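You operate a simulated robot arm through the tools that you are given. There is no shell and no other tool.

You run a simulated robot arm. Do the job below in one go: nothing can be reset, and whatever is moved stays where it is left.

## Task
Set the height gauge to 134 mm and check bottle 29 on it.
Fine: within the 5 mm limit it goes in the green tray, else in the orange tray.

The check looks at the end state, three seconds after you hand in, the way a careful person would. Anything else that was tipped, shoved, dropped, spilled or broken makes it a failure.

## Robot
A 7-joint arm with a three-finger gripper, fixed in place. Base frame: the origin is at the foot of the arm, x ahead of it, y to its left, z up. Lengths are in m, angles in rad, forces in N, time in s.
With the tool pointing down near the work surface it reaches from about 0.1 to 0.88 m from the base axis. Its first joint turns from -2.897 to 2.897 rad. Payload 2.94 kg.
Tool frame: the origin (TCP) lies between the finger pads and is the grasp point; the fingertips stand 0.03 m ahead of it; z points along the fingers, y is the line along which they close. The gripper opens to 0.132 m. The gripper's body begins 0.107 m behind the TCP.
Orientation is told as [roll, pitch, yaw] about the base's x, y, z axes, in that order, counted from this pose: with the fingers straight down and closing along the base's y, the tool's x points along the base's -x, its y along +y and its z along -z.

## Interface
- The arm moves only by the tool apply_moves. Its argument "rows" is a list of rows, each a list of 6 numbers: the shift along the tool's x, y, z in units of 250 mm (1.0 is 250 mm), then the turn, a rotation vector about the tool's x, y, z in units of 45 degrees (1.0 is 45 degrees). In form: [[x, y, z, ax, ay, az], ...]. A call has 1 to 20 rows; each row is the pose to reach, as a shift and turn from the pose commanded when the call began, along the tool's axes at that moment. "grip" is the closure, from 0 (fully open) to 1 (shut), set as the call begins (left out, the last holds). A call with a number of a shift or a turn outside -1 to 1 is refused whole. Rows are played at 5 a second. More than 0.05 m and 0.15 rad between two rows, or a gripper value outside its range, and nothing of the call is played. A pose out of reach is approached as far as the arm can. The call stops where the force on the tool passes 40 N (or 10 N more than at its start, if that is more) or the arm is blocked; 0.2 s more then pass. The fingers move at their own pace and stop on an object; they squeeze with about 29 N. The grip force told is the motor's: it shows also when the fingers shut on nothing. Time passes only in rows, and 0.2 s behind the last, so rows that repeat a pose let the fingers close. The reply holds the time, the measured pose of the TCP, the force on the tool along the base axes, the opening and the grip force, in the units named above and with some noise, with the torque about the TCP (base axes, N m) and any sound that the robot's microphone picked up, and new pictures: "show" is both (left out), scene, wrist or none.
- Cameras (640 x 400 px; columns grow to the right, rows downward): "scene" is fixed at [0.0505, -0.6507, 1.4582]; the picture's right is [0.87, -0.49, 0.00], its down [-0.15, -0.26, -0.95] and it looks along [0.47, 0.83, -0.30] (base axes); focal length 309 px, centre (320, 200). "wrist" rides on the gripper at [0.072, 0.003, -0.144] in the tool frame; the picture's right is [-0.04, 1.00, 0.00], its down [-0.88, -0.04, -0.48] and it looks along [-0.48, -0.02, 0.88] (tool axes); focal length 256 px, centre (320, 200). There is no depth. A picture from a camera that has moved, and an enlarged one, comes with that camera's place and axes in the base frame and with its lens.
- move_column(by): slides the trunk up (or, below 0, down) by that many m; the arm rides with it, the base frame stays. It gives what a move gives, with no picture.
- inspect(camera, box): a new picture of the part [left, top, right, bottom] of that camera's present view, enlarged. No time passes.
- job_done(): hands the job in; it is judged then, once.

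Nothing tells you positions but the pictures and the camera data. Unless the task says otherwise, let go and move clear before handing in.

The tools are called after "Request:" by a JSON object that holds its "method" and its "body". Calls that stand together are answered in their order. apply_moves: Moves the arm, as the interface text tells. Its arguments: {"type":"object","properties":{"rows":{"type":"array"},"grip":{"type":"number"},"show":{"type":"string","enum":["both","scene","wrist","none"]}},"required":["rows"]} The other tools are called the same way: move_column (by) slides the trunk up or down; inspect (camera, box) takes an enlarged picture of a part of a camera's view; job_done () hands the job in.

At the start:

```text
time_s: 0.0
ee_pos: [0.4185, 0.4603, 1.2142]
tool_rot: [0.0, 0.001, 0.001]
ft_force: [0.2, -0.3, -0.1]
wrist_torque: [-0.02, -0.04, 0.0]
gripper_width: 0.1319
gripper_force: 0.1
trunk travel left (down, up): [-0.325, 0.215]
```

scene: 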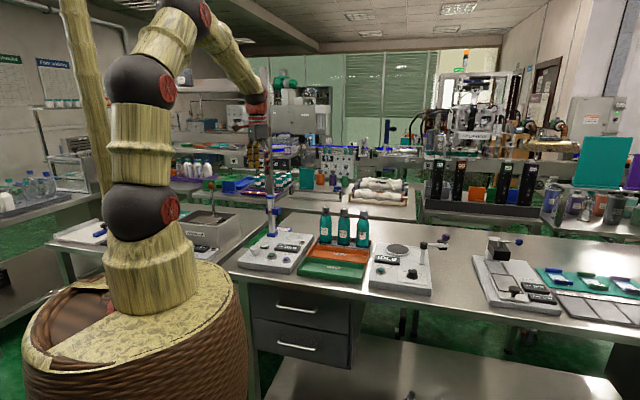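
wrist: 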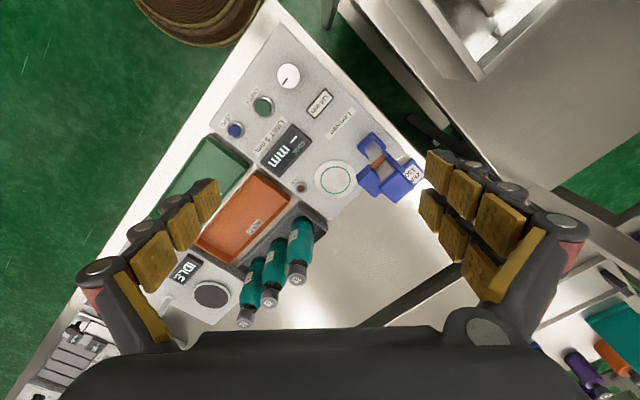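

I see a height gauge with a blue slide, a rack of three teal bottles, and a green and an orange tray. I'll enlarge the pictures to read the labels and controls first.

Request:
{"method": "inspect", "body": {"camera": "wrist", "box": [180, 40, 440, 210]}}

Request:
{"method": "inspect", "body": {"camera": "wrist", "box": [140, 180, 340, 340]}}

Request:
{"method": "inspect", "body": {"camera": "scene", "box": [230, 180, 450, 310]}}

Request:
{"method": "inspect", "body": {"camera": "scene", "box": [310, 195, 390, 255]}}

```text
2.35 times, centred on (310, 125) of wrist
camera zoom: at [0.3453, 0.4627, 1.3597], right [0.04, 1.0, 0.0], down [0.88, -0.04, 0.48], along [0.48, -0.02, -0.88], focal length 602 px, centre (344, 376)
```

zoom: 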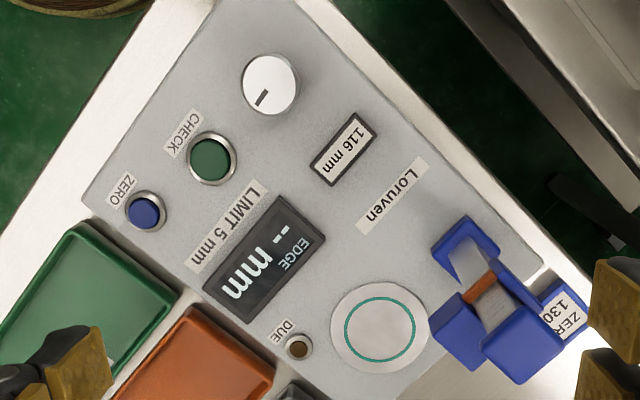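

```text
2.50 times, centred on (240, 260) of wrist
camera zoom: at [0.3453, 0.4627, 1.3597], right [0.04, 1.0, 0.0], down [0.88, -0.04, 0.48], along [0.48, -0.02, -0.88], focal length 640 px, centre (520, 50)
```

zoom: 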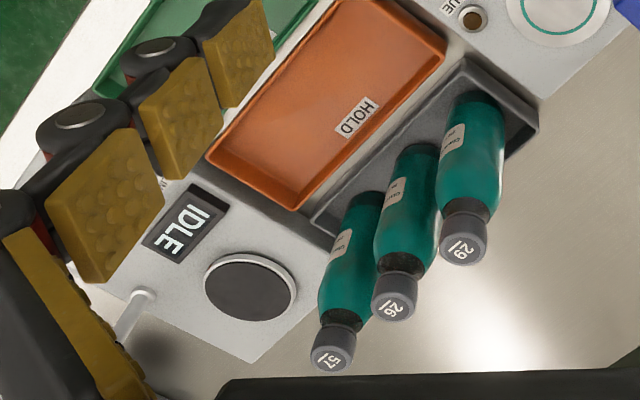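

```text
2.91 times, centred on (340, 245) of scene
camera zoom: at [0.0505, -0.6507, 1.4582], right [0.87, -0.49, 0.0], down [-0.15, -0.26, -0.95], along [0.47, 0.83, -0.3], focal length 899 px, centre (262, 69)
```

zoom: 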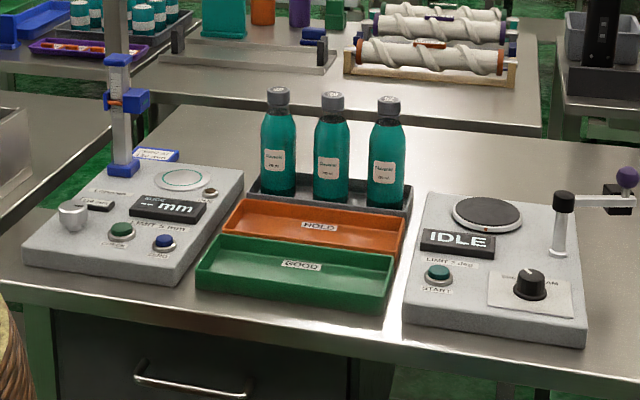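

```text
6.67 times, centred on (350, 225) of scene
camera zoom: at [0.0505, -0.6507, 1.4582], right [0.87, -0.49, 0.0], down [-0.15, -0.26, -0.95], along [0.47, 0.83, -0.3], focal length 2061 px, centre (120, 33)
```

zoom: 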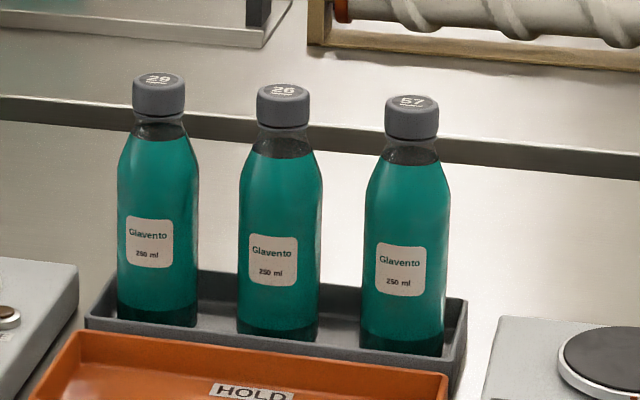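

The gauge has a white knob, CHECK and ZERO buttons, a 116 mm window, a DUE lamp and a blue slide on a column, with a "ZERO 130" label. Next I'll read the details.

Request:
{"method": "inspect", "body": {"camera": "scene", "box": [236, 195, 316, 245]}}

Request:
{"method": "inspect", "body": {"camera": "scene", "box": [236, 230, 316, 280]}}

Request:
{"method": "inspect", "body": {"camera": "wrist", "box": [340, 120, 440, 210]}}

Request:
{"method": "inspect", "body": {"camera": "wrist", "box": [250, 120, 330, 200]}}

```text
8.00 times, centred on (276, 220) of scene
camera zoom: at [0.0505, -0.6507, 1.4582], right [0.87, -0.49, 0.0], down [-0.15, -0.26, -0.95], along [0.47, 0.83, -0.3], focal length 2473 px, centre (672, 40)
```

zoom: 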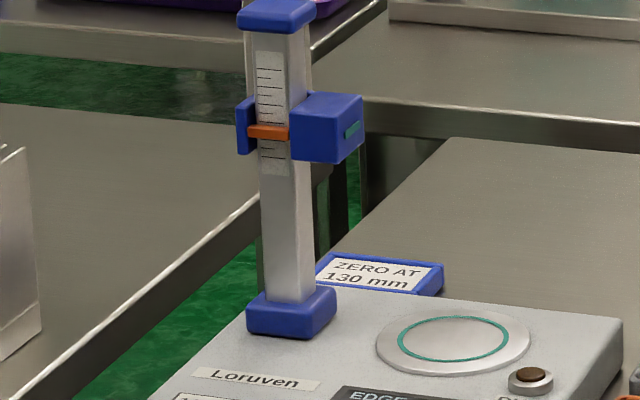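

```text
8.00 times, centred on (276, 255) of scene
camera zoom: at [0.0505, -0.6507, 1.4582], right [0.87, -0.49, 0.0], down [-0.15, -0.26, -0.95], along [0.47, 0.83, -0.3], focal length 2473 px, centre (672, -240)
```

zoom: 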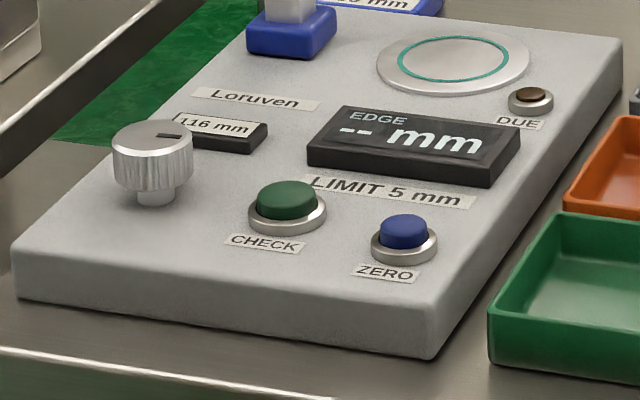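

```text
4.44 times, centred on (390, 165) of wrist
camera zoom: at [0.3453, 0.4627, 1.3597], right [0.04, 1.0, 0.0], down [0.88, -0.04, 0.48], along [0.48, -0.02, -0.88], focal length 1138 px, centre (9, 356)
```

zoom: 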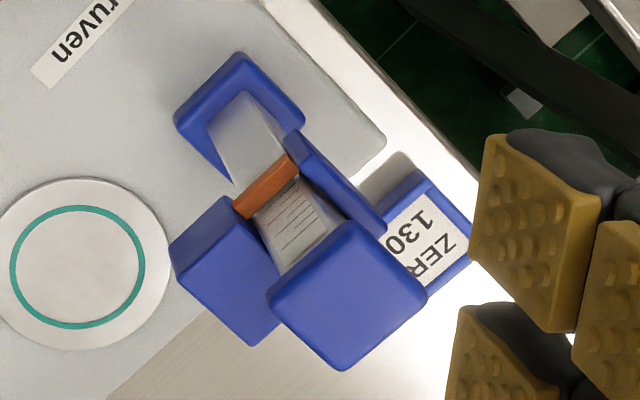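

```text
5.00 times, centred on (290, 160) of wrist
camera zoom: at [0.3453, 0.4627, 1.3597], right [0.04, 1.0, 0.0], down [0.88, -0.04, 0.48], along [0.48, -0.02, -0.88], focal length 1280 px, centre (470, 400)
```

zoom: 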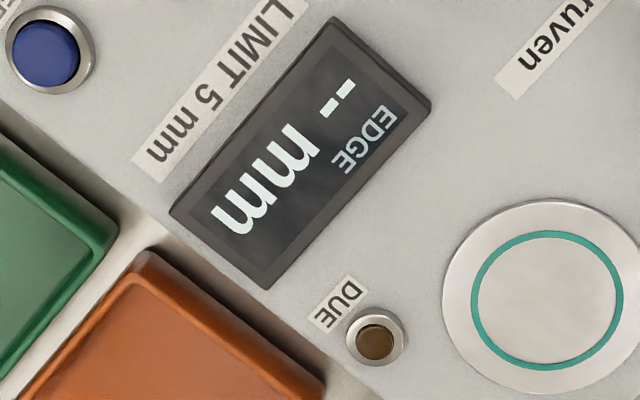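

The check panel lies near (0.41, 0.36) with its top at z about 0.90, and it is turned roughly -52° in yaw. I'll turn the tool to line up with it and look again.

Request:
{"method": "apply_moves", "body": {"rows": [[0, 0, 0, 0, 0, 0.17], [0, 0, 0, 0, 0, 0.34], [0, 0, 0, 0, 0, 0.51], [0, 0, 0, 0, 0, 0.68], [0, 0, 0, 0, 0, 0.85], [0, 0, 0, 0, 0, 1.0], [0, 0, 0, 0, 0, 1.0]], "grip": 0}}

```text
time_s: 1.6
ee_pos: [0.4169, 0.4605, 1.2166]
tool_rot: [0.0, 0.001, -0.785]
ft_force: [0.2, 0.2, 0.2]
wrist_torque: [-0.04, -0.02, -0.03]
gripper_width: 0.1319
gripper_force: 0.2
trunk travel left (down, up): [-0.325, 0.215]
camera wrist: at [0.368, 0.5132, 1.3603], right [0.74, 0.68, 0.0], down [0.59, -0.65, 0.48], along [0.32, -0.35, -0.88], focal length 256 px, centre (320, 200)
```

scene: 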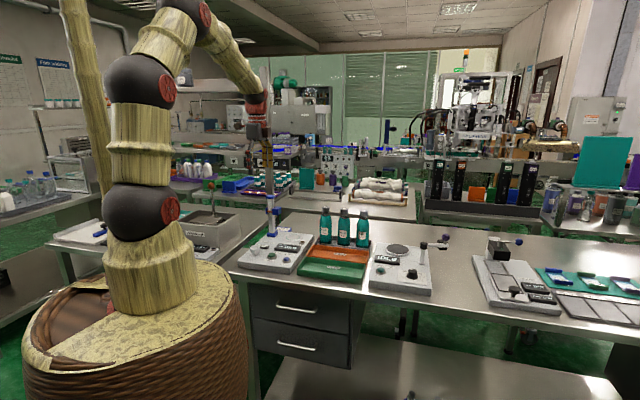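
wrist: 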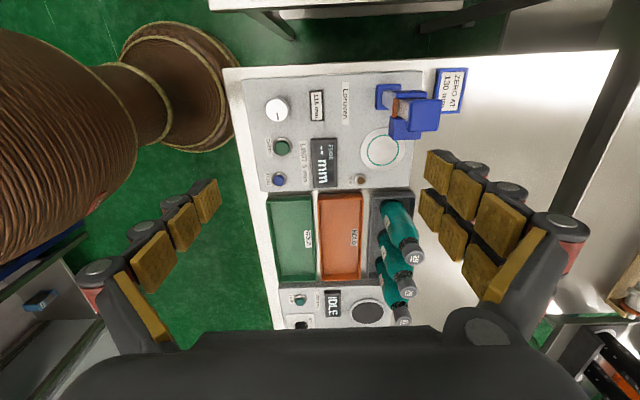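

The wrist is now square with the fixture, which sits at almost exactly -45°. I'll take enlarged views to localise the parts.

Request:
{"method": "inspect", "body": {"camera": "wrist", "box": [230, 60, 470, 210]}}

Request:
{"method": "inspect", "body": {"camera": "wrist", "box": [230, 180, 470, 330]}}

```text
2.67 times, centred on (350, 135) of wrist
camera zoom: at [0.368, 0.5132, 1.3603], right [0.74, 0.68, 0.0], down [0.59, -0.65, 0.48], along [0.32, -0.35, -0.88], focal length 683 px, centre (240, 373)
```

zoom: 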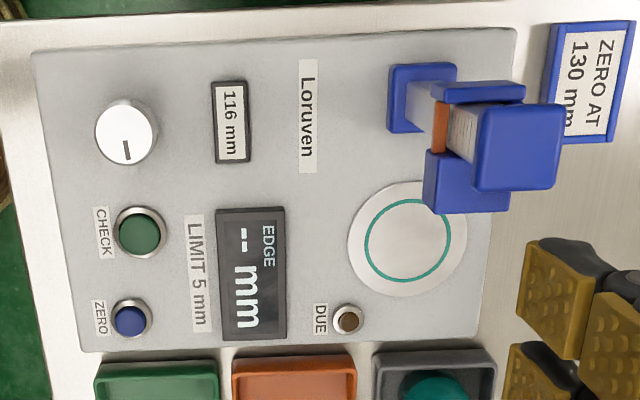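

```text
2.67 times, centred on (350, 255) of wrist
camera zoom: at [0.368, 0.5132, 1.3603], right [0.74, 0.68, 0.0], down [0.59, -0.65, 0.48], along [0.32, -0.35, -0.88], focal length 683 px, centre (240, 53)
```

zoom: 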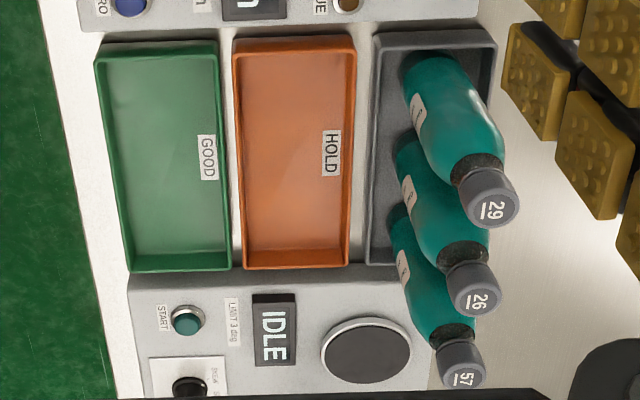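

Knob is at about a=-0.034, b=0.55 in the -45° frame, top near z=0.92. I'll move above it with the gripper part-closed and look from nearer.

Request:
{"method": "apply_moves", "body": {"rows": [[0.002, -0.056, 0.133, 0, 0, 0], [0.004, -0.112, 0.266, 0, 0, 0], [0.007, -0.168, 0.4, 0, 0, 0], [0.01, -0.224, 0.533, 0, 0, 0], [0.012, -0.28, 0.666, 0, 0, 0], [0.012, -0.28, 0.666, 0, 0, 0]], "grip": 0.4}}

```text
time_s: 3.0
ee_pos: [0.3695, 0.4127, 1.0485]
tool_rot: [0.001, 0.001, -0.785]
ft_force: [0.2, -0.3, -0.1]
wrist_torque: [-0.04, 0.0, -0.01]
gripper_width: 0.0793
gripper_force: 0.0
trunk travel left (down, up): [-0.325, 0.215]
camera wrist: at [0.3207, 0.4656, 1.1942], right [0.74, 0.68, 0.0], down [0.59, -0.65, 0.48], along [0.32, -0.35, -0.88], focal length 256 px, centre (320, 200)
```

scene: 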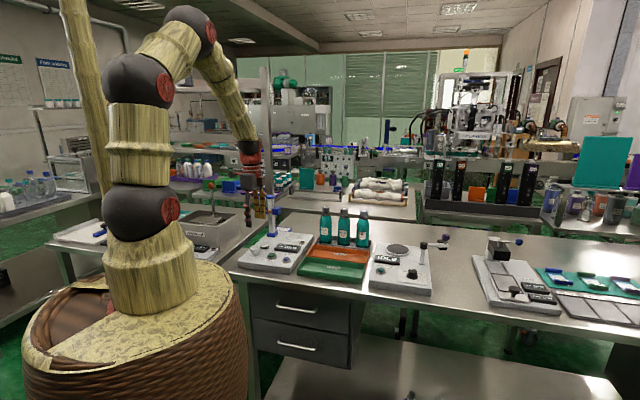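
wrist: 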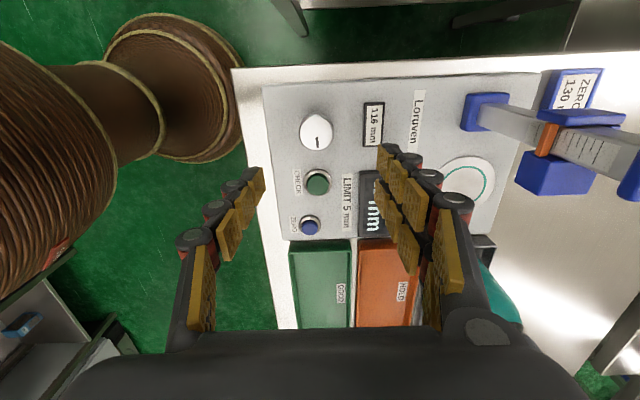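

The tool axis meets the panel almost at the knob. I'll zoom in to refine the position.

Request:
{"method": "inspect", "body": {"camera": "wrist", "box": [256, 80, 416, 180]}}

Request:
{"method": "inspect", "body": {"camera": "wrist", "box": [256, 150, 416, 250]}}

Request:
{"method": "inspect", "body": {"camera": "scene", "box": [236, 190, 300, 270]}}

```text
4.00 times, centred on (336, 130) of wrist
camera zoom: at [0.3207, 0.4656, 1.1942], right [0.74, 0.68, 0.0], down [0.59, -0.65, 0.48], along [0.32, -0.35, -0.88], focal length 1024 px, centre (256, 480)
```

zoom: 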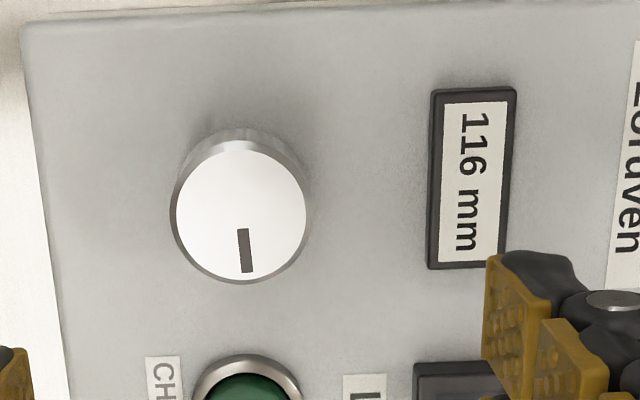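

```text
4.00 times, centred on (336, 200) of wrist
camera zoom: at [0.3207, 0.4656, 1.1942], right [0.74, 0.68, 0.0], down [0.59, -0.65, 0.48], along [0.32, -0.35, -0.88], focal length 1024 px, centre (256, 200)
```

zoom: 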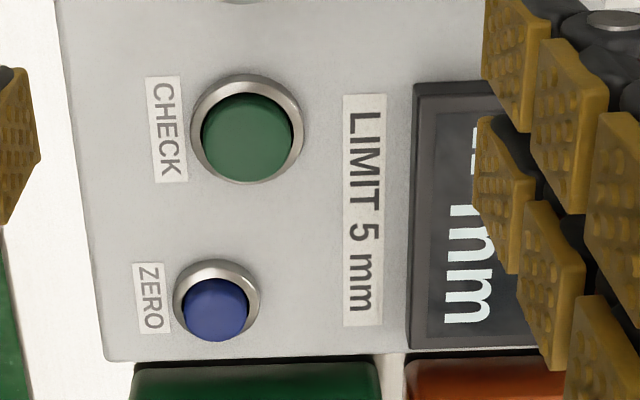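

```text
5.00 times, centred on (268, 230) of scene
camera zoom: at [0.0505, -0.6507, 1.4582], right [0.87, -0.49, 0.0], down [-0.15, -0.26, -0.95], along [0.47, 0.83, -0.3], focal length 1546 px, centre (580, 50)
```

zoom: 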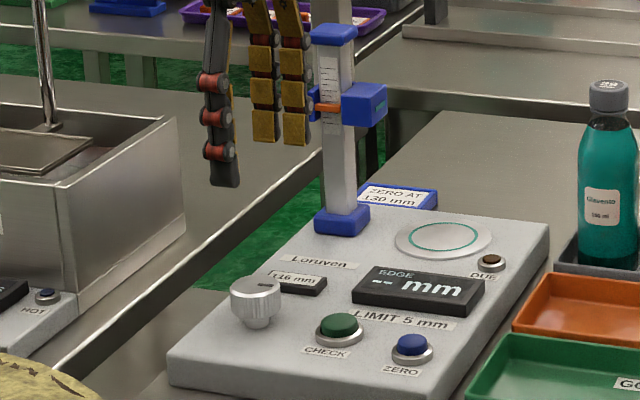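

Refined knob centre: a≈-0.0335, b≈0.550, top z≈0.915, about 36 mm across. I'll come down around it, keeping the fingertips above the panel.

Request:
{"method": "apply_moves", "body": {"rows": [[0.006, -0.006, 0.15, 0, 0, 0], [0.012, -0.012, 0.3, 0, 0, 0], [0.012, -0.012, 0.4, 0, 0, 0], [0.012, -0.012, 0.474, 0, 0, 0], [0.012, -0.012, 0.474, 0, 0, 0]]}}

Request:
{"method": "inspect", "body": {"camera": "scene", "box": [236, 190, 316, 280]}}

Request:
{"method": "inspect", "body": {"camera": "wrist", "box": [240, 110, 400, 210]}}

```text
time_s: 4.2
ee_pos: [0.3637, 0.4139, 0.931]
tool_rot: [0.0, 0.0, -0.782]
ft_force: [-0.8, -0.1, -0.1]
wrist_torque: [0.02, 0.02, 0.0]
gripper_width: 0.0792
gripper_force: 0.1
trunk travel left (down, up): [-0.325, 0.215]
camera wrist: at [0.3138, 0.4664, 1.0757], right [0.74, 0.68, 0.0], down [0.59, -0.65, 0.48], along [0.32, -0.35, -0.88], focal length 256 px, centre (320, 200)
```

scene: 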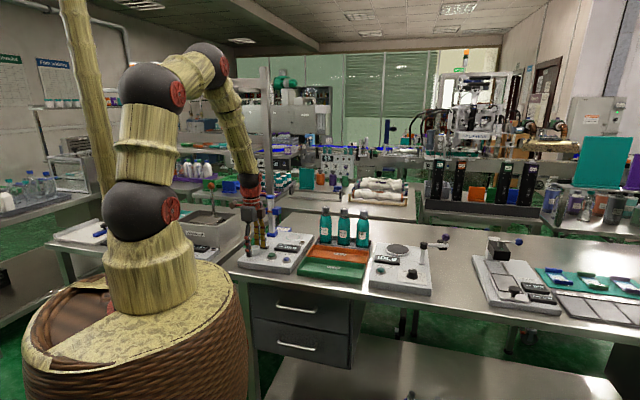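
wrist: 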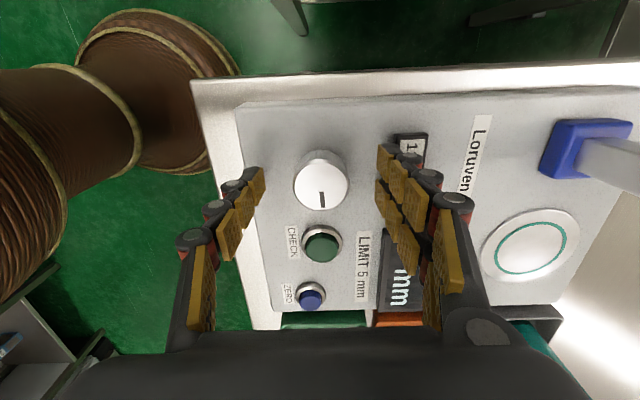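

```text
4.44 times, centred on (276, 235) of scene
camera zoom: at [0.0505, -0.6507, 1.4582], right [0.87, -0.49, 0.0], down [-0.15, -0.26, -0.95], along [0.47, 0.83, -0.3], focal length 1374 px, centre (516, 44)
```

zoom: 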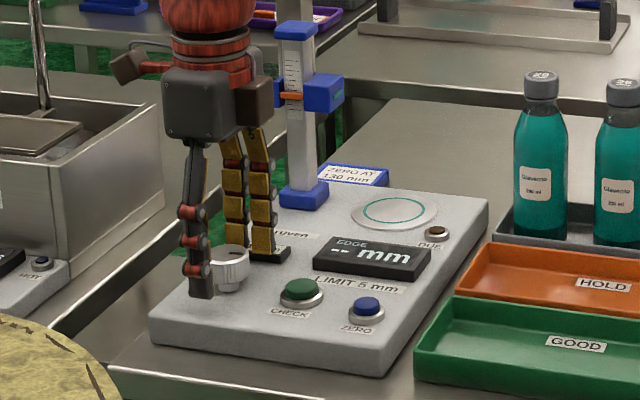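

```text
4.00 times, centred on (320, 160) of wrist
camera zoom: at [0.3138, 0.4664, 1.0757], right [0.74, 0.68, 0.0], down [0.59, -0.65, 0.48], along [0.32, -0.35, -0.88], focal length 1024 px, centre (320, 360)
```

zoom: 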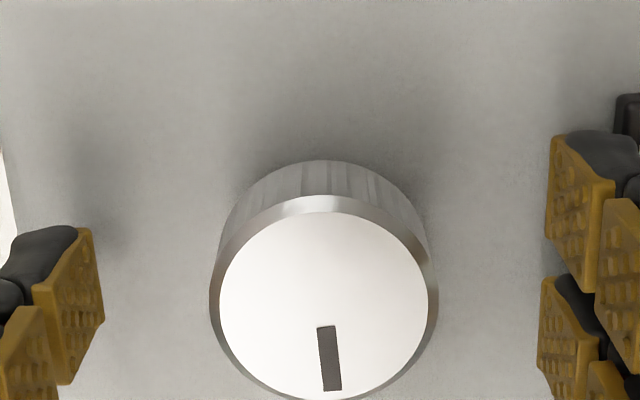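

The knob is centred between the fingers to within 3 mm. I'll nudge, then close on it.

Request:
{"method": "apply_moves", "body": {"rows": [[-0.012, 0, 0, 0, 0, 0], [-0.012, 0, 0, 0, 0, 0]], "show": "none"}}

Request:
{"method": "apply_moves", "body": {"rows": [[0, 0, 0, 0, 0, 0], [0, 0, 0, 0, 0, 0], [0, 0, 0, 0, 0, 0], [0, 0, 0, 0, 0, 0], [0, 0, 0, 0, 0, 0]], "grip": 1, "show": "wrist"}}

Request:
{"method": "inspect", "body": {"camera": "scene", "box": [256, 220, 320, 260]}}

```text
time_s: 4.8
ee_pos: [0.3652, 0.4114, 0.9305]
tool_rot: [0.001, 0.001, -0.784]
ft_force: [-0.2, 0.7, 0.1]
wrist_torque: [0.01, 0.02, -0.01]
gripper_width: 0.0795
gripper_force: 0.1
trunk travel left (down, up): [-0.325, 0.215]
```

```text
time_s: 6.0
ee_pos: [0.3657, 0.4121, 0.93]
tool_rot: [0.002, 0.0, -0.784]
ft_force: [4.9, 5.0, 1.5]
wrist_torque: [0.19, -0.19, -0.04]
gripper_width: 0.0372
gripper_force: 35.5
trunk travel left (down, up): [-0.325, 0.215]
camera wrist: at [0.3162, 0.4645, 1.0754], right [0.74, 0.68, 0.0], down [0.59, -0.65, 0.48], along [0.32, -0.35, -0.88], focal length 256 px, centre (320, 200)
```

wrist: 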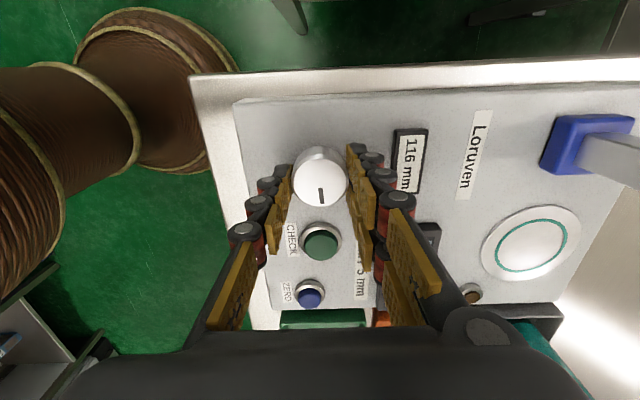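

```text
10.00 times, centred on (288, 240) of scene
camera zoom: at [0.0505, -0.6507, 1.4582], right [0.87, -0.49, 0.0], down [-0.15, -0.26, -0.95], along [0.47, 0.83, -0.3], focal length 3091 px, centre (640, -200)
```

zoom: 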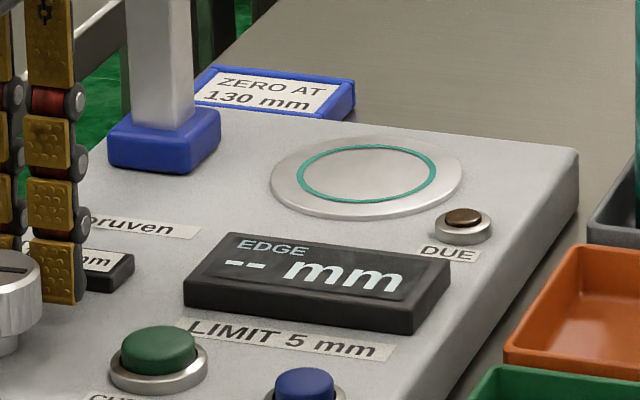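

The knob is gripped. I'll turn it clockwise a little to learn the scale.

Request:
{"method": "apply_moves", "body": {"rows": [[0, 0, 0, 0, 0, 0.1], [0, 0, 0, 0, 0, 0.2], [0, 0, 0, 0, 0, 0.3], [0, 0, 0, 0, 0, 0.3]], "grip": 1, "show": "wrist"}}

Request:
{"method": "inspect", "body": {"camera": "wrist", "box": [270, 110, 430, 210]}}

Request:
{"method": "inspect", "body": {"camera": "scene", "box": [236, 190, 316, 270]}}

```text
time_s: 7.0
ee_pos: [0.366, 0.4114, 0.9317]
tool_rot: [0.001, -0.002, -1.021]
ft_force: [2.8, 6.9, 3.4]
wrist_torque: [0.48, 0.09, -0.04]
gripper_width: 0.0369
gripper_force: 45.0
trunk travel left (down, up): [-0.325, 0.215]
camera wrist: at [0.3297, 0.4743, 1.0753], right [0.87, 0.49, 0.0], down [0.43, -0.77, 0.48], along [0.23, -0.42, -0.88], focal length 256 px, centre (320, 200)
```

wrist: 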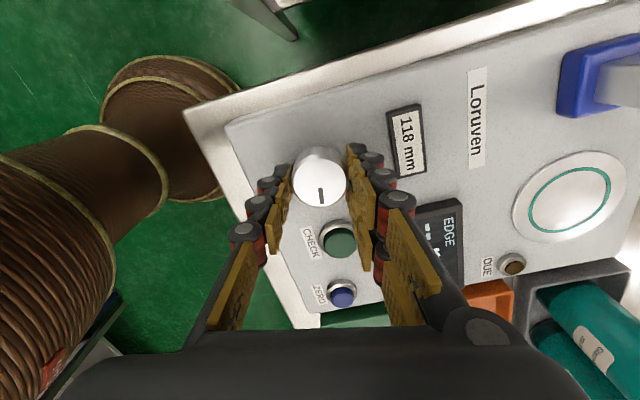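

```text
4.00 times, centred on (350, 160) of wrist
camera zoom: at [0.3297, 0.4743, 1.0753], right [0.87, 0.49, 0.0], down [0.43, -0.77, 0.48], along [0.23, -0.42, -0.88], focal length 1024 px, centre (200, 360)
```

zoom: 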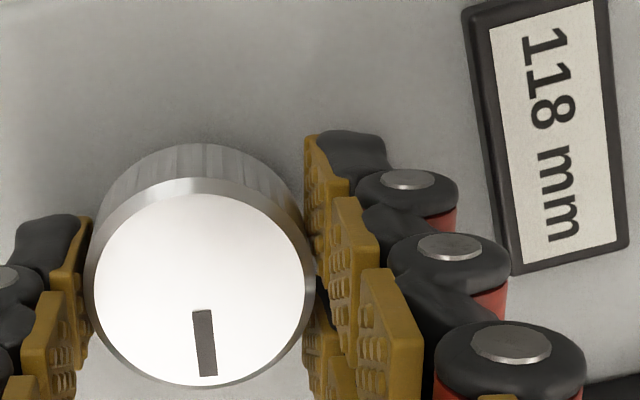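

```text
5.00 times, centred on (276, 230) of scene
camera zoom: at [0.0505, -0.6507, 1.4582], right [0.87, -0.49, 0.0], down [-0.15, -0.26, -0.95], along [0.47, 0.83, -0.3], focal length 1546 px, centre (540, 50)
```

zoom: 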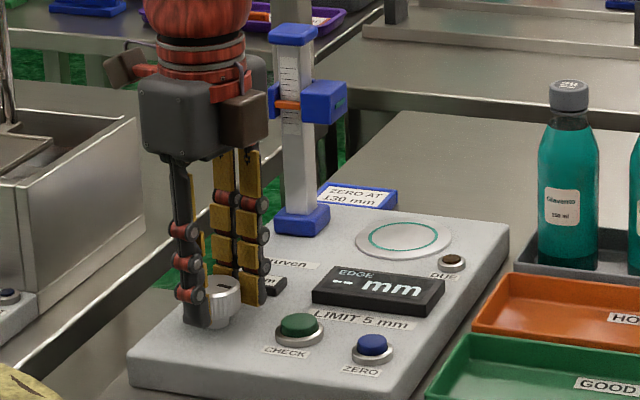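

Clockwise 13.5° gave +2 mm. I'll continue turning in the same direction and watch the window.

Request:
{"method": "apply_moves", "body": {"rows": [[0, 0, 0, 0, 0, 0.12], [0, 0, 0, 0, 0, 0.24], [0, 0, 0, 0, 0, 0.36], [0, 0, 0, 0, 0, 0.48], [0, 0, 0, 0, 0, 0.6], [0, 0, 0, 0, 0, 0.6]], "grip": 1, "show": "wrist"}}

Request:
{"method": "inspect", "body": {"camera": "wrist", "box": [270, 70, 430, 170]}}

Request:
{"method": "inspect", "body": {"camera": "scene", "box": [236, 190, 316, 270]}}

```text
time_s: 8.4
ee_pos: [0.3642, 0.4111, 0.9308]
tool_rot: [-0.002, -0.001, -1.492]
ft_force: [0.1, 7.4, 11.1]
wrist_torque: [-0.23, 0.08, -0.02]
gripper_width: 0.0372
gripper_force: 44.9
trunk travel left (down, up): [-0.325, 0.215]
camera wrist: at [0.3609, 0.4828, 1.0753], right [1.0, 0.04, 0.0], down [0.03, -0.88, 0.48], along [0.02, -0.48, -0.88], focal length 256 px, centre (320, 200)
```

wrist: 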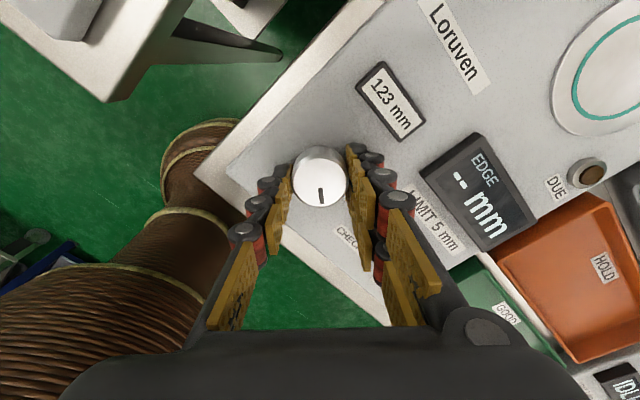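

```text
4.00 times, centred on (350, 120) of wrist
camera zoom: at [0.3609, 0.4828, 1.0753], right [1.0, 0.04, 0.0], down [0.03, -0.88, 0.48], along [0.02, -0.48, -0.88], focal length 1024 px, centre (200, 520)
```

zoom: 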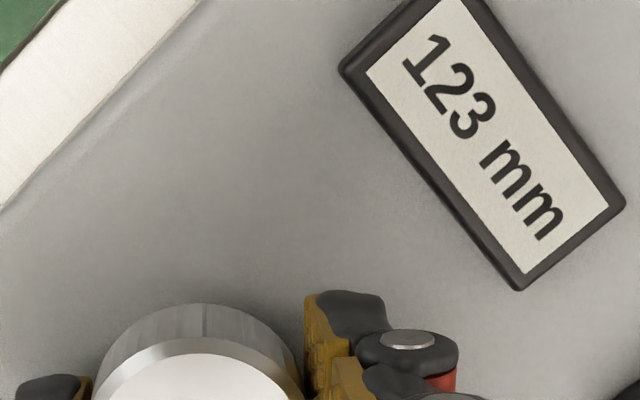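

```text
5.00 times, centred on (276, 230) of scene
camera zoom: at [0.0505, -0.6507, 1.4582], right [0.87, -0.49, 0.0], down [-0.15, -0.26, -0.95], along [0.47, 0.83, -0.3], focal length 1546 px, centre (540, 50)
```

zoom: 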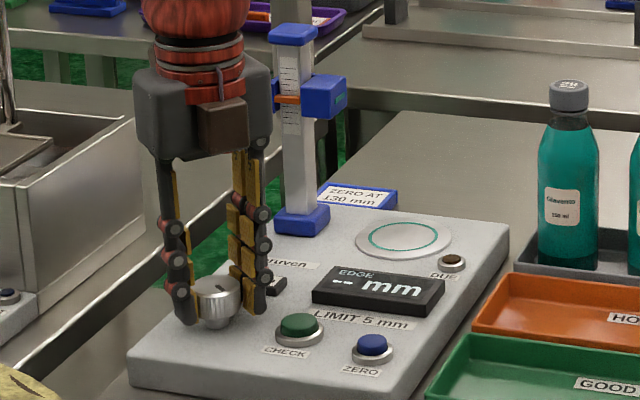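

The scale is about 6° per mm. I'll turn another 43.5°, which should reach 130, and look at the DUE lamp there.

Request:
{"method": "apply_moves", "body": {"rows": [[0, 0, 0, 0, 0, 0.12], [0, 0, 0, 0, 0, 0.24], [0, 0, 0, 0, 0, 0.36], [0, 0, 0, 0, 0, 0.48], [0, 0, 0, 0, 0, 0.6], [0, 0, 0, 0, 0, 0.72], [0, 0, 0, 0, 0, 0.84], [0, 0, 0, 0, 0, 0.966], [0, 0, 0, 0, 0, 0.966]], "grip": 1, "show": "wrist"}}

Request:
{"method": "inspect", "body": {"camera": "wrist", "box": [240, 20, 400, 120]}}

Request:
{"method": "inspect", "body": {"camera": "scene", "box": [236, 190, 316, 270]}}

```text
time_s: 10.1
ee_pos: [0.3626, 0.4115, 0.93]
tool_rot: [-0.009, -0.012, -2.125]
ft_force: [-18.0, 10.9, 3.2]
wrist_torque: [0.69, 0.76, 0.08]
gripper_width: 0.0368
gripper_force: 45.4
out of reach, approached as far as the arm can: row 7, 8
trunk travel left (down, up): [-0.325, 0.215]
stopped in row 8: the force on the tool passed its limit at 64 N (the readings are from after the stop); the commanded pose is now the measured one
camera wrist: at [0.4046, 0.4716, 1.0738], right [0.83, -0.56, -0.01], down [-0.49, -0.72, 0.49], along [-0.28, -0.4, -0.87], focal length 256 px, centre (320, 200)
```

wrist: 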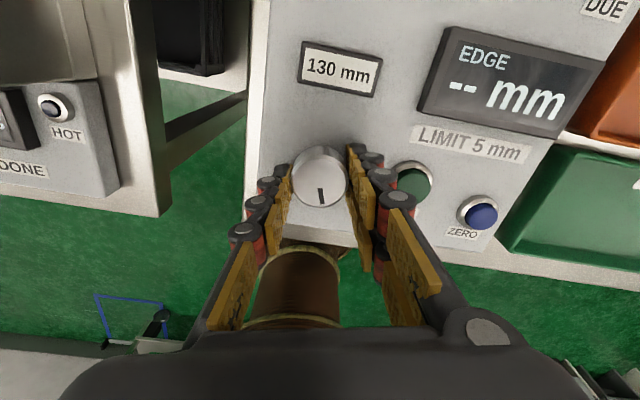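

```text
4.00 times, centred on (320, 70) of wrist
camera zoom: at [0.4046, 0.4716, 1.0738], right [0.83, -0.56, -0.01], down [-0.49, -0.72, 0.49], along [-0.28, -0.4, -0.87], focal length 1024 px, centre (320, 720)
```

zoom: 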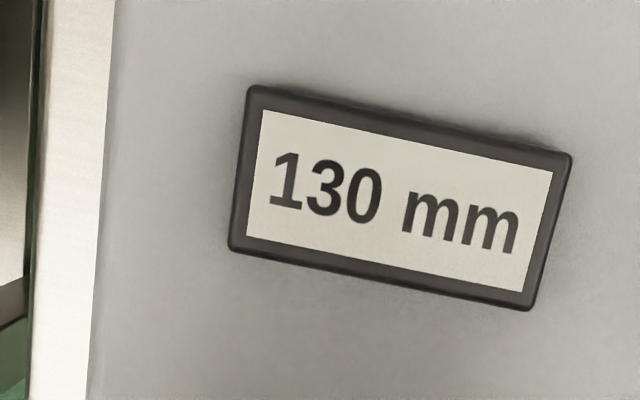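

```text
5.00 times, centred on (276, 230) of scene
camera zoom: at [0.0505, -0.6507, 1.4582], right [0.87, -0.49, 0.0], down [-0.15, -0.26, -0.95], along [0.47, 0.83, -0.3], focal length 1546 px, centre (540, 50)
```

zoom: 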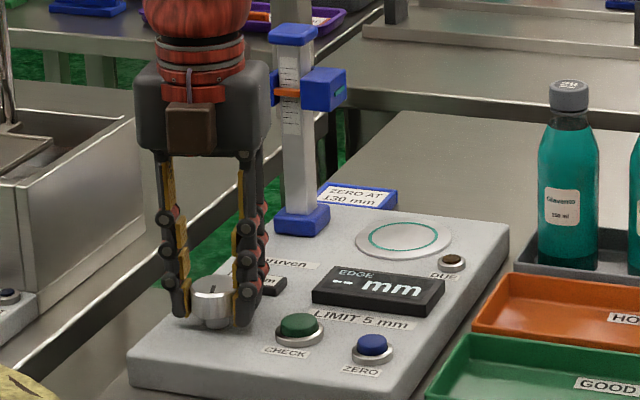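

The window reads 130 mm and the wrist is at its turning limit. I'll check the DUE lamp, then let go of the knob and regrip.

Request:
{"method": "inspect", "body": {"camera": "scene", "box": [290, 232, 322, 252]}}

Request:
{"method": "apply_moves", "body": {"rows": [[0, 0, 0, 0, 0, 0], [0, 0, 0, 0, 0, 0], [0, 0, 0, 0, 0, 0], [0, 0, 0, 0, 0, 0]], "grip": 0.4, "show": "wrist"}}

```text
16.00 times, centred on (306, 242) of scene
camera zoom: at [0.0505, -0.6507, 1.4582], right [0.87, -0.49, 0.0], down [-0.15, -0.26, -0.95], along [0.47, 0.83, -0.3], focal length 4946 px, centre (544, -472)
```

zoom: 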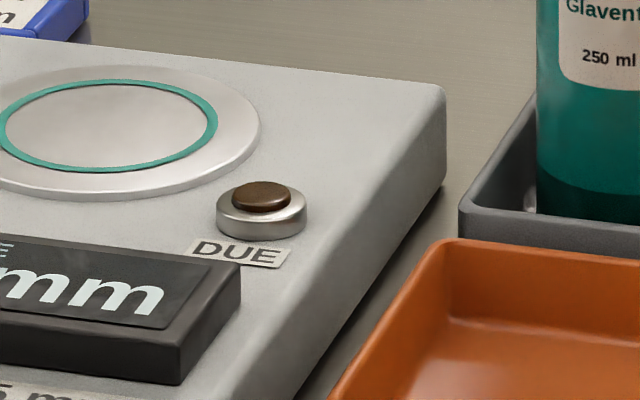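

```text
time_s: 11.1
ee_pos: [0.3641, 0.4101, 0.9308]
tool_rot: [-0.008, -0.015, -2.126]
ft_force: [0.6, 0.0, -0.5]
wrist_torque: [-0.01, 0.01, 0.02]
gripper_width: 0.079
gripper_force: 0.1
trunk travel left (down, up): [-0.325, 0.215]
camera wrist: at [0.4068, 0.4703, 1.0736], right [0.83, -0.56, -0.01], down [-0.49, -0.72, 0.49], along [-0.28, -0.4, -0.87], focal length 256 px, centre (320, 200)
```

wrist: 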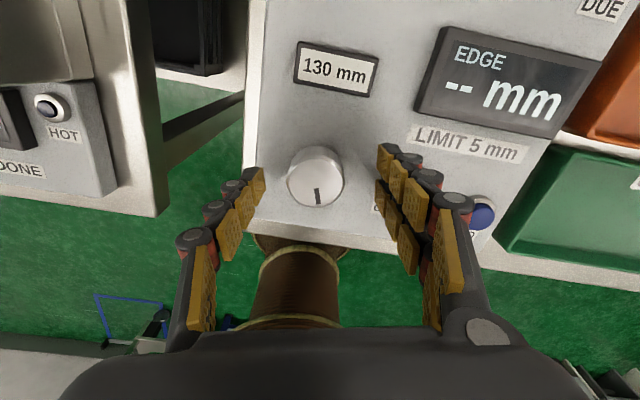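

The DUE lamp is dark, so no zeroing is called for. I'll lift a little, level the tool and turn it back, ready to regrip for the last 4 mm.

Request:
{"method": "apply_moves", "body": {"rows": [[0, 0, -0.06, -0.005, 0.01, 0], [0, 0, -0.12, -0.01, 0.019, 0], [0, 0, -0.12, -0.01, 0.019, 0]], "show": "none"}}

Request:
{"method": "apply_moves", "body": {"rows": [[0, 0, 0, 0, 0, -0.16], [0, 0, 0, 0, 0, -0.32], [0, 0, 0, 0, 0, -0.48], [0, 0, 0, 0, 0, -0.64], [0, 0, 0, 0, 0, -0.8], [0, 0, 0, 0, 0, -0.96], [0, 0, 0, 0, 0, -0.96]], "show": "wrist"}}

Request:
{"method": "inspect", "body": {"camera": "wrist", "box": [240, 80, 400, 180]}}

```text
time_s: 11.9
ee_pos: [0.3646, 0.4108, 0.9599]
tool_rot: [0.0, 0.004, -2.125]
ft_force: [-0.8, -0.1, 0.0]
wrist_torque: [-0.01, -0.01, -0.02]
gripper_width: 0.0793
gripper_force: 0.0
trunk travel left (down, up): [-0.325, 0.215]
```

```text
time_s: 13.5
ee_pos: [0.365, 0.4109, 0.9606]
tool_rot: [0.0, 0.001, -1.372]
ft_force: [-0.2, 0.6, -0.1]
wrist_torque: [0.01, 0.02, 0.01]
gripper_width: 0.0794
gripper_force: 0.1
trunk travel left (down, up): [-0.325, 0.215]
camera wrist: at [0.3528, 0.4807, 1.1051], right [0.99, 0.16, 0.0], down [0.14, -0.87, 0.47], along [0.07, -0.47, -0.88], focal length 256 px, centre (320, 200)
```

wrist: 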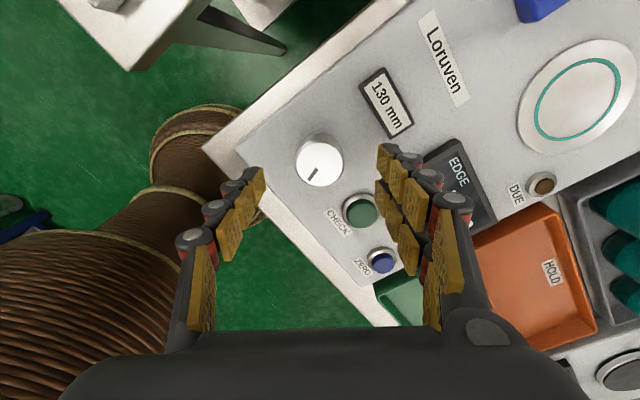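

```text
4.00 times, centred on (320, 130) of wrist
camera zoom: at [0.3528, 0.4807, 1.1051], right [0.99, 0.16, 0.0], down [0.14, -0.87, 0.47], along [0.07, -0.47, -0.88], focal length 1024 px, centre (320, 480)
```

zoom: 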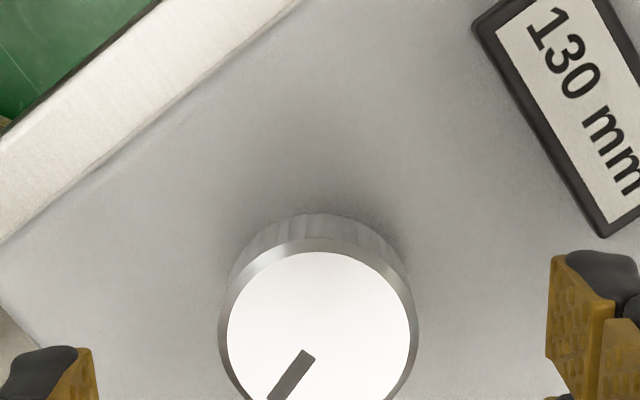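

Still 130 and centred. I'll go down, grip and turn the last 24°.

Request:
{"method": "apply_moves", "body": {"rows": [[0, 0, 0.06, 0, 0, 0], [0, 0, 0.12, 0, 0, 0], [0, 0, 0.12, 0, 0, 0]], "show": "none"}}

Request:
{"method": "apply_moves", "body": {"rows": [[0, 0, 0, 0, 0, 0], [0, 0, 0, 0, 0, 0], [0, 0, 0, 0, 0, 0], [0, 0, 0, 0, 0, 0], [0, 0, 0, 0, 0, 0]], "grip": 1, "show": "none"}}

Request:
{"method": "apply_moves", "body": {"rows": [[0, 0, 0, 0, 0, 0.12], [0, 0, 0, 0, 0, 0.24], [0, 0, 0, 0, 0, 0.36], [0, 0, 0, 0, 0, 0.48], [0, 0, 0, 0, 0, 0.533], [0, 0, 0, 0, 0, 0.533]], "grip": 1, "show": "wrist"}}

Request:
{"method": "inspect", "body": {"camera": "wrist", "box": [240, 30, 400, 130]}}

```text
time_s: 14.3
ee_pos: [0.3646, 0.4102, 0.9307]
tool_rot: [0.002, 0.003, -1.374]
ft_force: [1.0, 0.2, 0.1]
wrist_torque: [-0.01, 0.01, -0.01]
gripper_width: 0.0792
gripper_force: 0.0
trunk travel left (down, up): [-0.325, 0.215]
```

```text
time_s: 15.5
ee_pos: [0.3646, 0.4098, 0.931]
tool_rot: [0.002, 0.001, -1.373]
ft_force: [3.8, 0.3, 0.0]
wrist_torque: [0.06, -0.15, -0.01]
gripper_width: 0.0375
gripper_force: 35.5
trunk travel left (down, up): [-0.325, 0.215]
```

```text
time_s: 16.9
ee_pos: [0.364, 0.4106, 0.9302]
tool_rot: [0.002, 0.002, -1.794]
ft_force: [-8.0, 2.7, 9.7]
wrist_torque: [0.06, 0.4, 0.03]
gripper_width: 0.0366
gripper_force: 45.0
trunk travel left (down, up): [-0.325, 0.215]
camera wrist: at [0.3812, 0.4794, 1.0754], right [0.97, -0.26, 0.0], down [-0.23, -0.85, 0.47], along [-0.12, -0.46, -0.88], focal length 256 px, centre (320, 200)
```

wrist: 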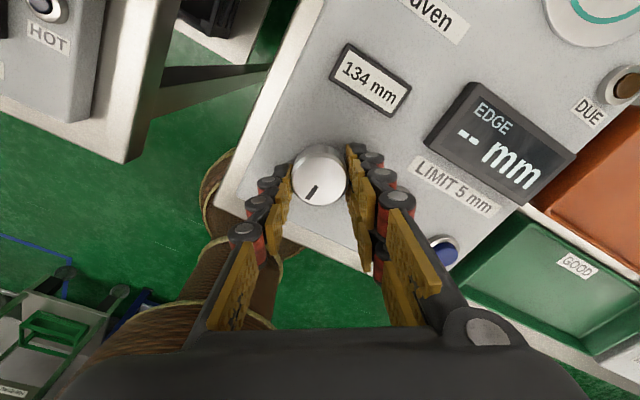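

```text
4.00 times, centred on (320, 80) of wrist
camera zoom: at [0.3812, 0.4794, 1.0754], right [0.97, -0.26, 0.0], down [-0.23, -0.85, 0.47], along [-0.12, -0.46, -0.88], focal length 1024 px, centre (320, 680)
```

zoom: 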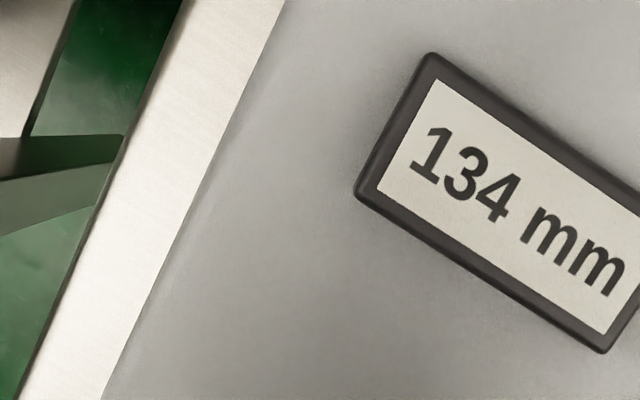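

The window reads 134 mm. I'll release, lift clear, turn back, and check the reading and lamp again.

Request:
{"method": "apply_moves", "body": {"rows": [[0, 0, 0, 0, 0, 0], [0, 0, 0, 0, 0, 0], [0, 0, 0, 0, 0, 0], [0, 0, 0, 0, 0, 0]], "grip": 0.4, "show": "none"}}

Request:
{"method": "apply_moves", "body": {"rows": [[0, 0, -0.12, 0, 0, 0], [0, 0, -0.28, 0, 0, 0], [0, 0, -0.44, 0, 0, -0.1], [0, 0, -0.6, 0, 0, -0.26], [0, 0, -0.76, 0, 0, -0.42], [0, 0, -0.92, 0, 0, -0.58], [0, 0, -1.0, 0, 0, -0.74], [0, 0, -1.0, 0, 0, -0.9], [0, 0, -1.0, 0, 0, -1.0], [0, 0, -1.0, 0, 0, -1.0]], "show": "none"}}

Request:
{"method": "apply_moves", "body": {"rows": [[0, 0, 0, 0, 0, -0.15], [0, 0, 0, 0, 0, -0.285], [0, 0, 0, 0, 0, -0.285]]}}

Request:
{"method": "inspect", "body": {"camera": "wrist", "box": [220, 60, 460, 210]}}

Request:
{"method": "inspect", "body": {"camera": "scene", "box": [236, 190, 316, 270]}}

```text
time_s: 17.9
ee_pos: [0.3639, 0.4116, 0.9313]
tool_rot: [0.001, 0.001, -1.791]
ft_force: [-0.8, 0.3, -0.7]
wrist_torque: [0.0, -0.03, 0.02]
gripper_width: 0.0793
gripper_force: 0.1
trunk travel left (down, up): [-0.325, 0.215]
```

```text
time_s: 20.1
ee_pos: [0.3668, 0.4107, 1.1811]
tool_rot: [0.0, 0.0, -1.004]
ft_force: [0.4, -0.3, -0.6]
wrist_torque: [0.01, 0.01, 0.0]
gripper_width: 0.0795
gripper_force: 0.1
trunk travel left (down, up): [-0.325, 0.215]
```

```text
time_s: 20.9
ee_pos: [0.3642, 0.411, 1.1819]
tool_rot: [0.001, 0.0, -0.781]
ft_force: [-0.1, 0.8, -0.1]
wrist_torque: [0.02, 0.02, -0.01]
gripper_width: 0.0792
gripper_force: 0.0
trunk travel left (down, up): [-0.325, 0.215]
camera wrist: at [0.315, 0.4639, 1.3252], right [0.73, 0.68, 0.0], down [0.6, -0.65, 0.48], along [0.32, -0.35, -0.88], focal length 256 px, centre (320, 200)
```

scene: 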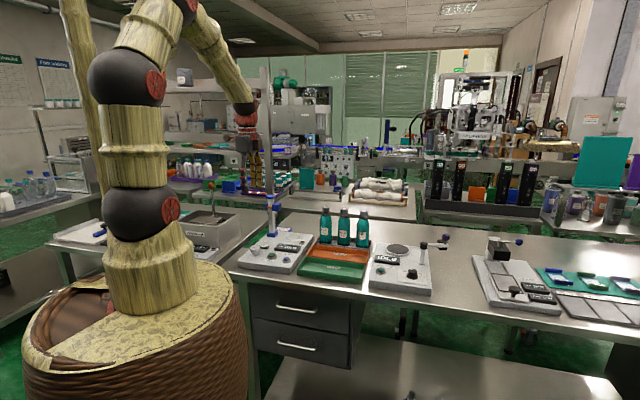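
wrist: 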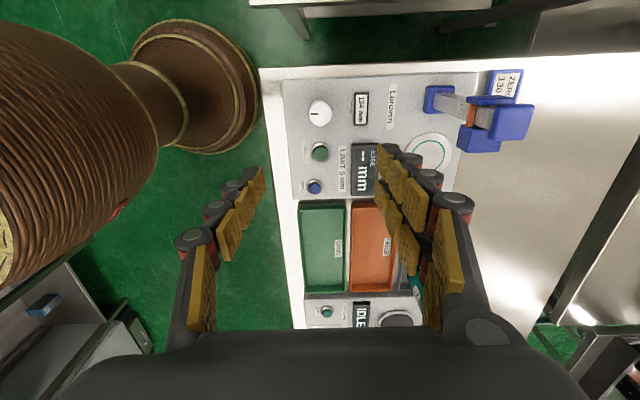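

```text
2.67 times, centred on (340, 135) of wrist
camera zoom: at [0.315, 0.4639, 1.3252], right [0.73, 0.68, 0.0], down [0.6, -0.65, 0.48], along [0.32, -0.35, -0.88], focal length 683 px, centre (267, 373)
```

zoom: 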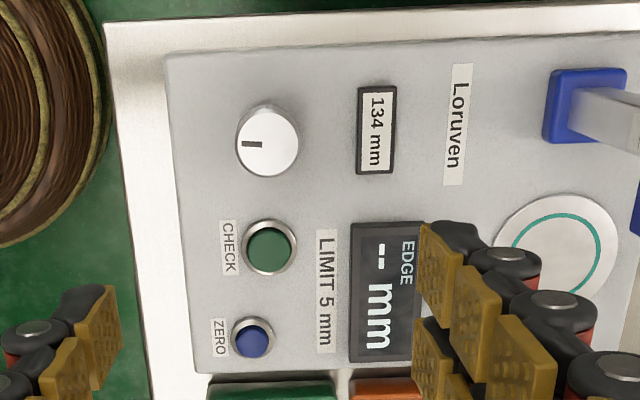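

```text
5.00 times, centred on (276, 230) of scene
camera zoom: at [0.0505, -0.6507, 1.4582], right [0.87, -0.49, 0.0], down [-0.15, -0.26, -0.95], along [0.47, 0.83, -0.3], focal length 1546 px, centre (540, 50)
```

zoom: 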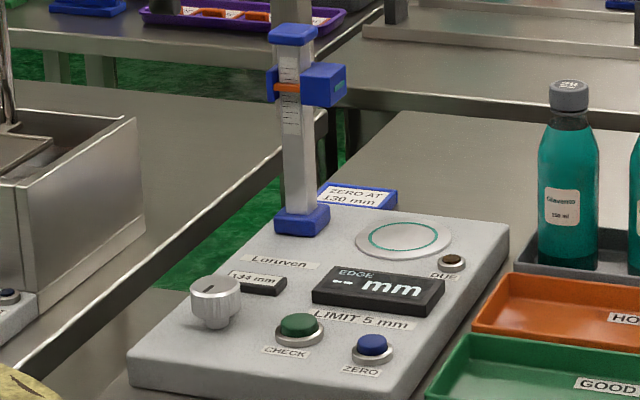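

The gauge reads 134 mm and DUE stays dark. Bottle 29's cap is at about a=0.189, b=0.768, z≈1.037; I'll move above it and open the gripper to about 0.1 m.

Request:
{"method": "apply_moves", "body": {"rows": [[-0.111, 0.11, -0.02, 0, 0, 0], [-0.222, 0.22, -0.04, 0, 0, 0], [-0.333, 0.33, -0.07, 0, 0, 0], [-0.444, 0.44, -0.07, 0, 0, 0], [-0.555, 0.55, -0.07, 0, 0, 0], [-0.666, 0.66, -0.07, 0, 0, 0], [-0.777, 0.77, -0.07, 0, 0, 0], [-0.888, 0.88, -0.07, 0, 0, 0], [-0.888, 0.88, -0.07, 0, 0, 0]], "grip": 0.25}}

Request:
{"method": "inspect", "body": {"camera": "wrist", "box": [240, 100, 400, 200]}}

```text
time_s: 22.9
ee_pos: [0.6769, 0.4109, 1.1983]
tool_rot: [0.002, -0.001, -0.782]
ft_force: [-0.1, 0.8, 0.6]
wrist_torque: [-0.01, 0.01, -0.03]
gripper_width: 0.0989
gripper_force: 0.1
trunk travel left (down, up): [-0.325, 0.215]
camera wrist: at [0.6274, 0.4633, 1.3424], right [0.73, 0.68, 0.0], down [0.6, -0.65, 0.48], along [0.32, -0.35, -0.88], focal length 256 px, centre (320, 200)
```

scene: 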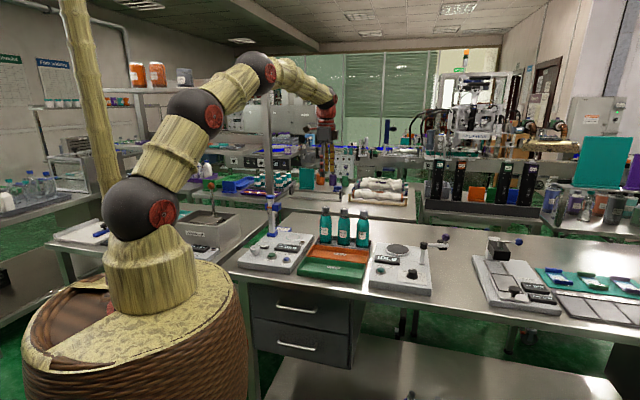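
wrist: 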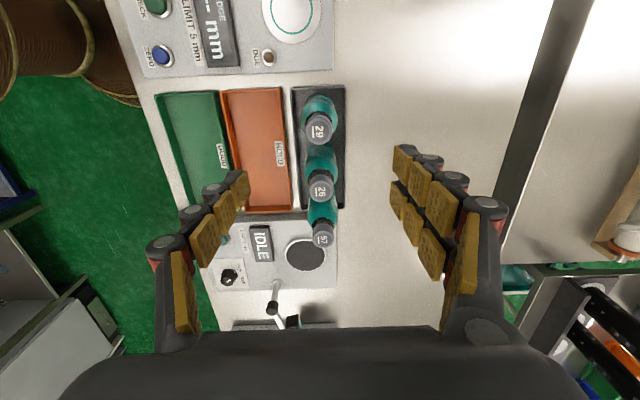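

```text
4.00 times, centred on (320, 150) of wrist
camera zoom: at [0.6274, 0.4633, 1.3424], right [0.73, 0.68, 0.0], down [0.6, -0.65, 0.48], along [0.32, -0.35, -0.88], focal length 1024 px, centre (320, 400)
```

zoom: 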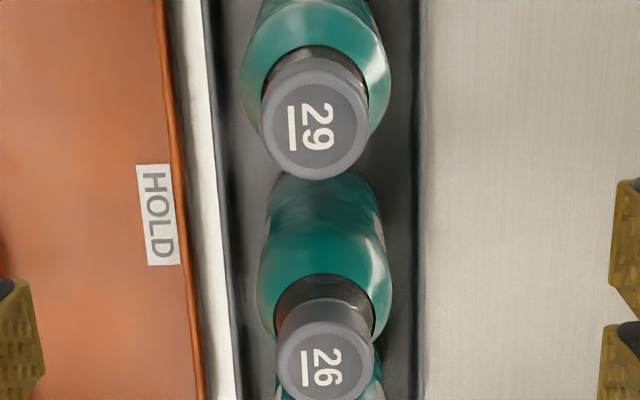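

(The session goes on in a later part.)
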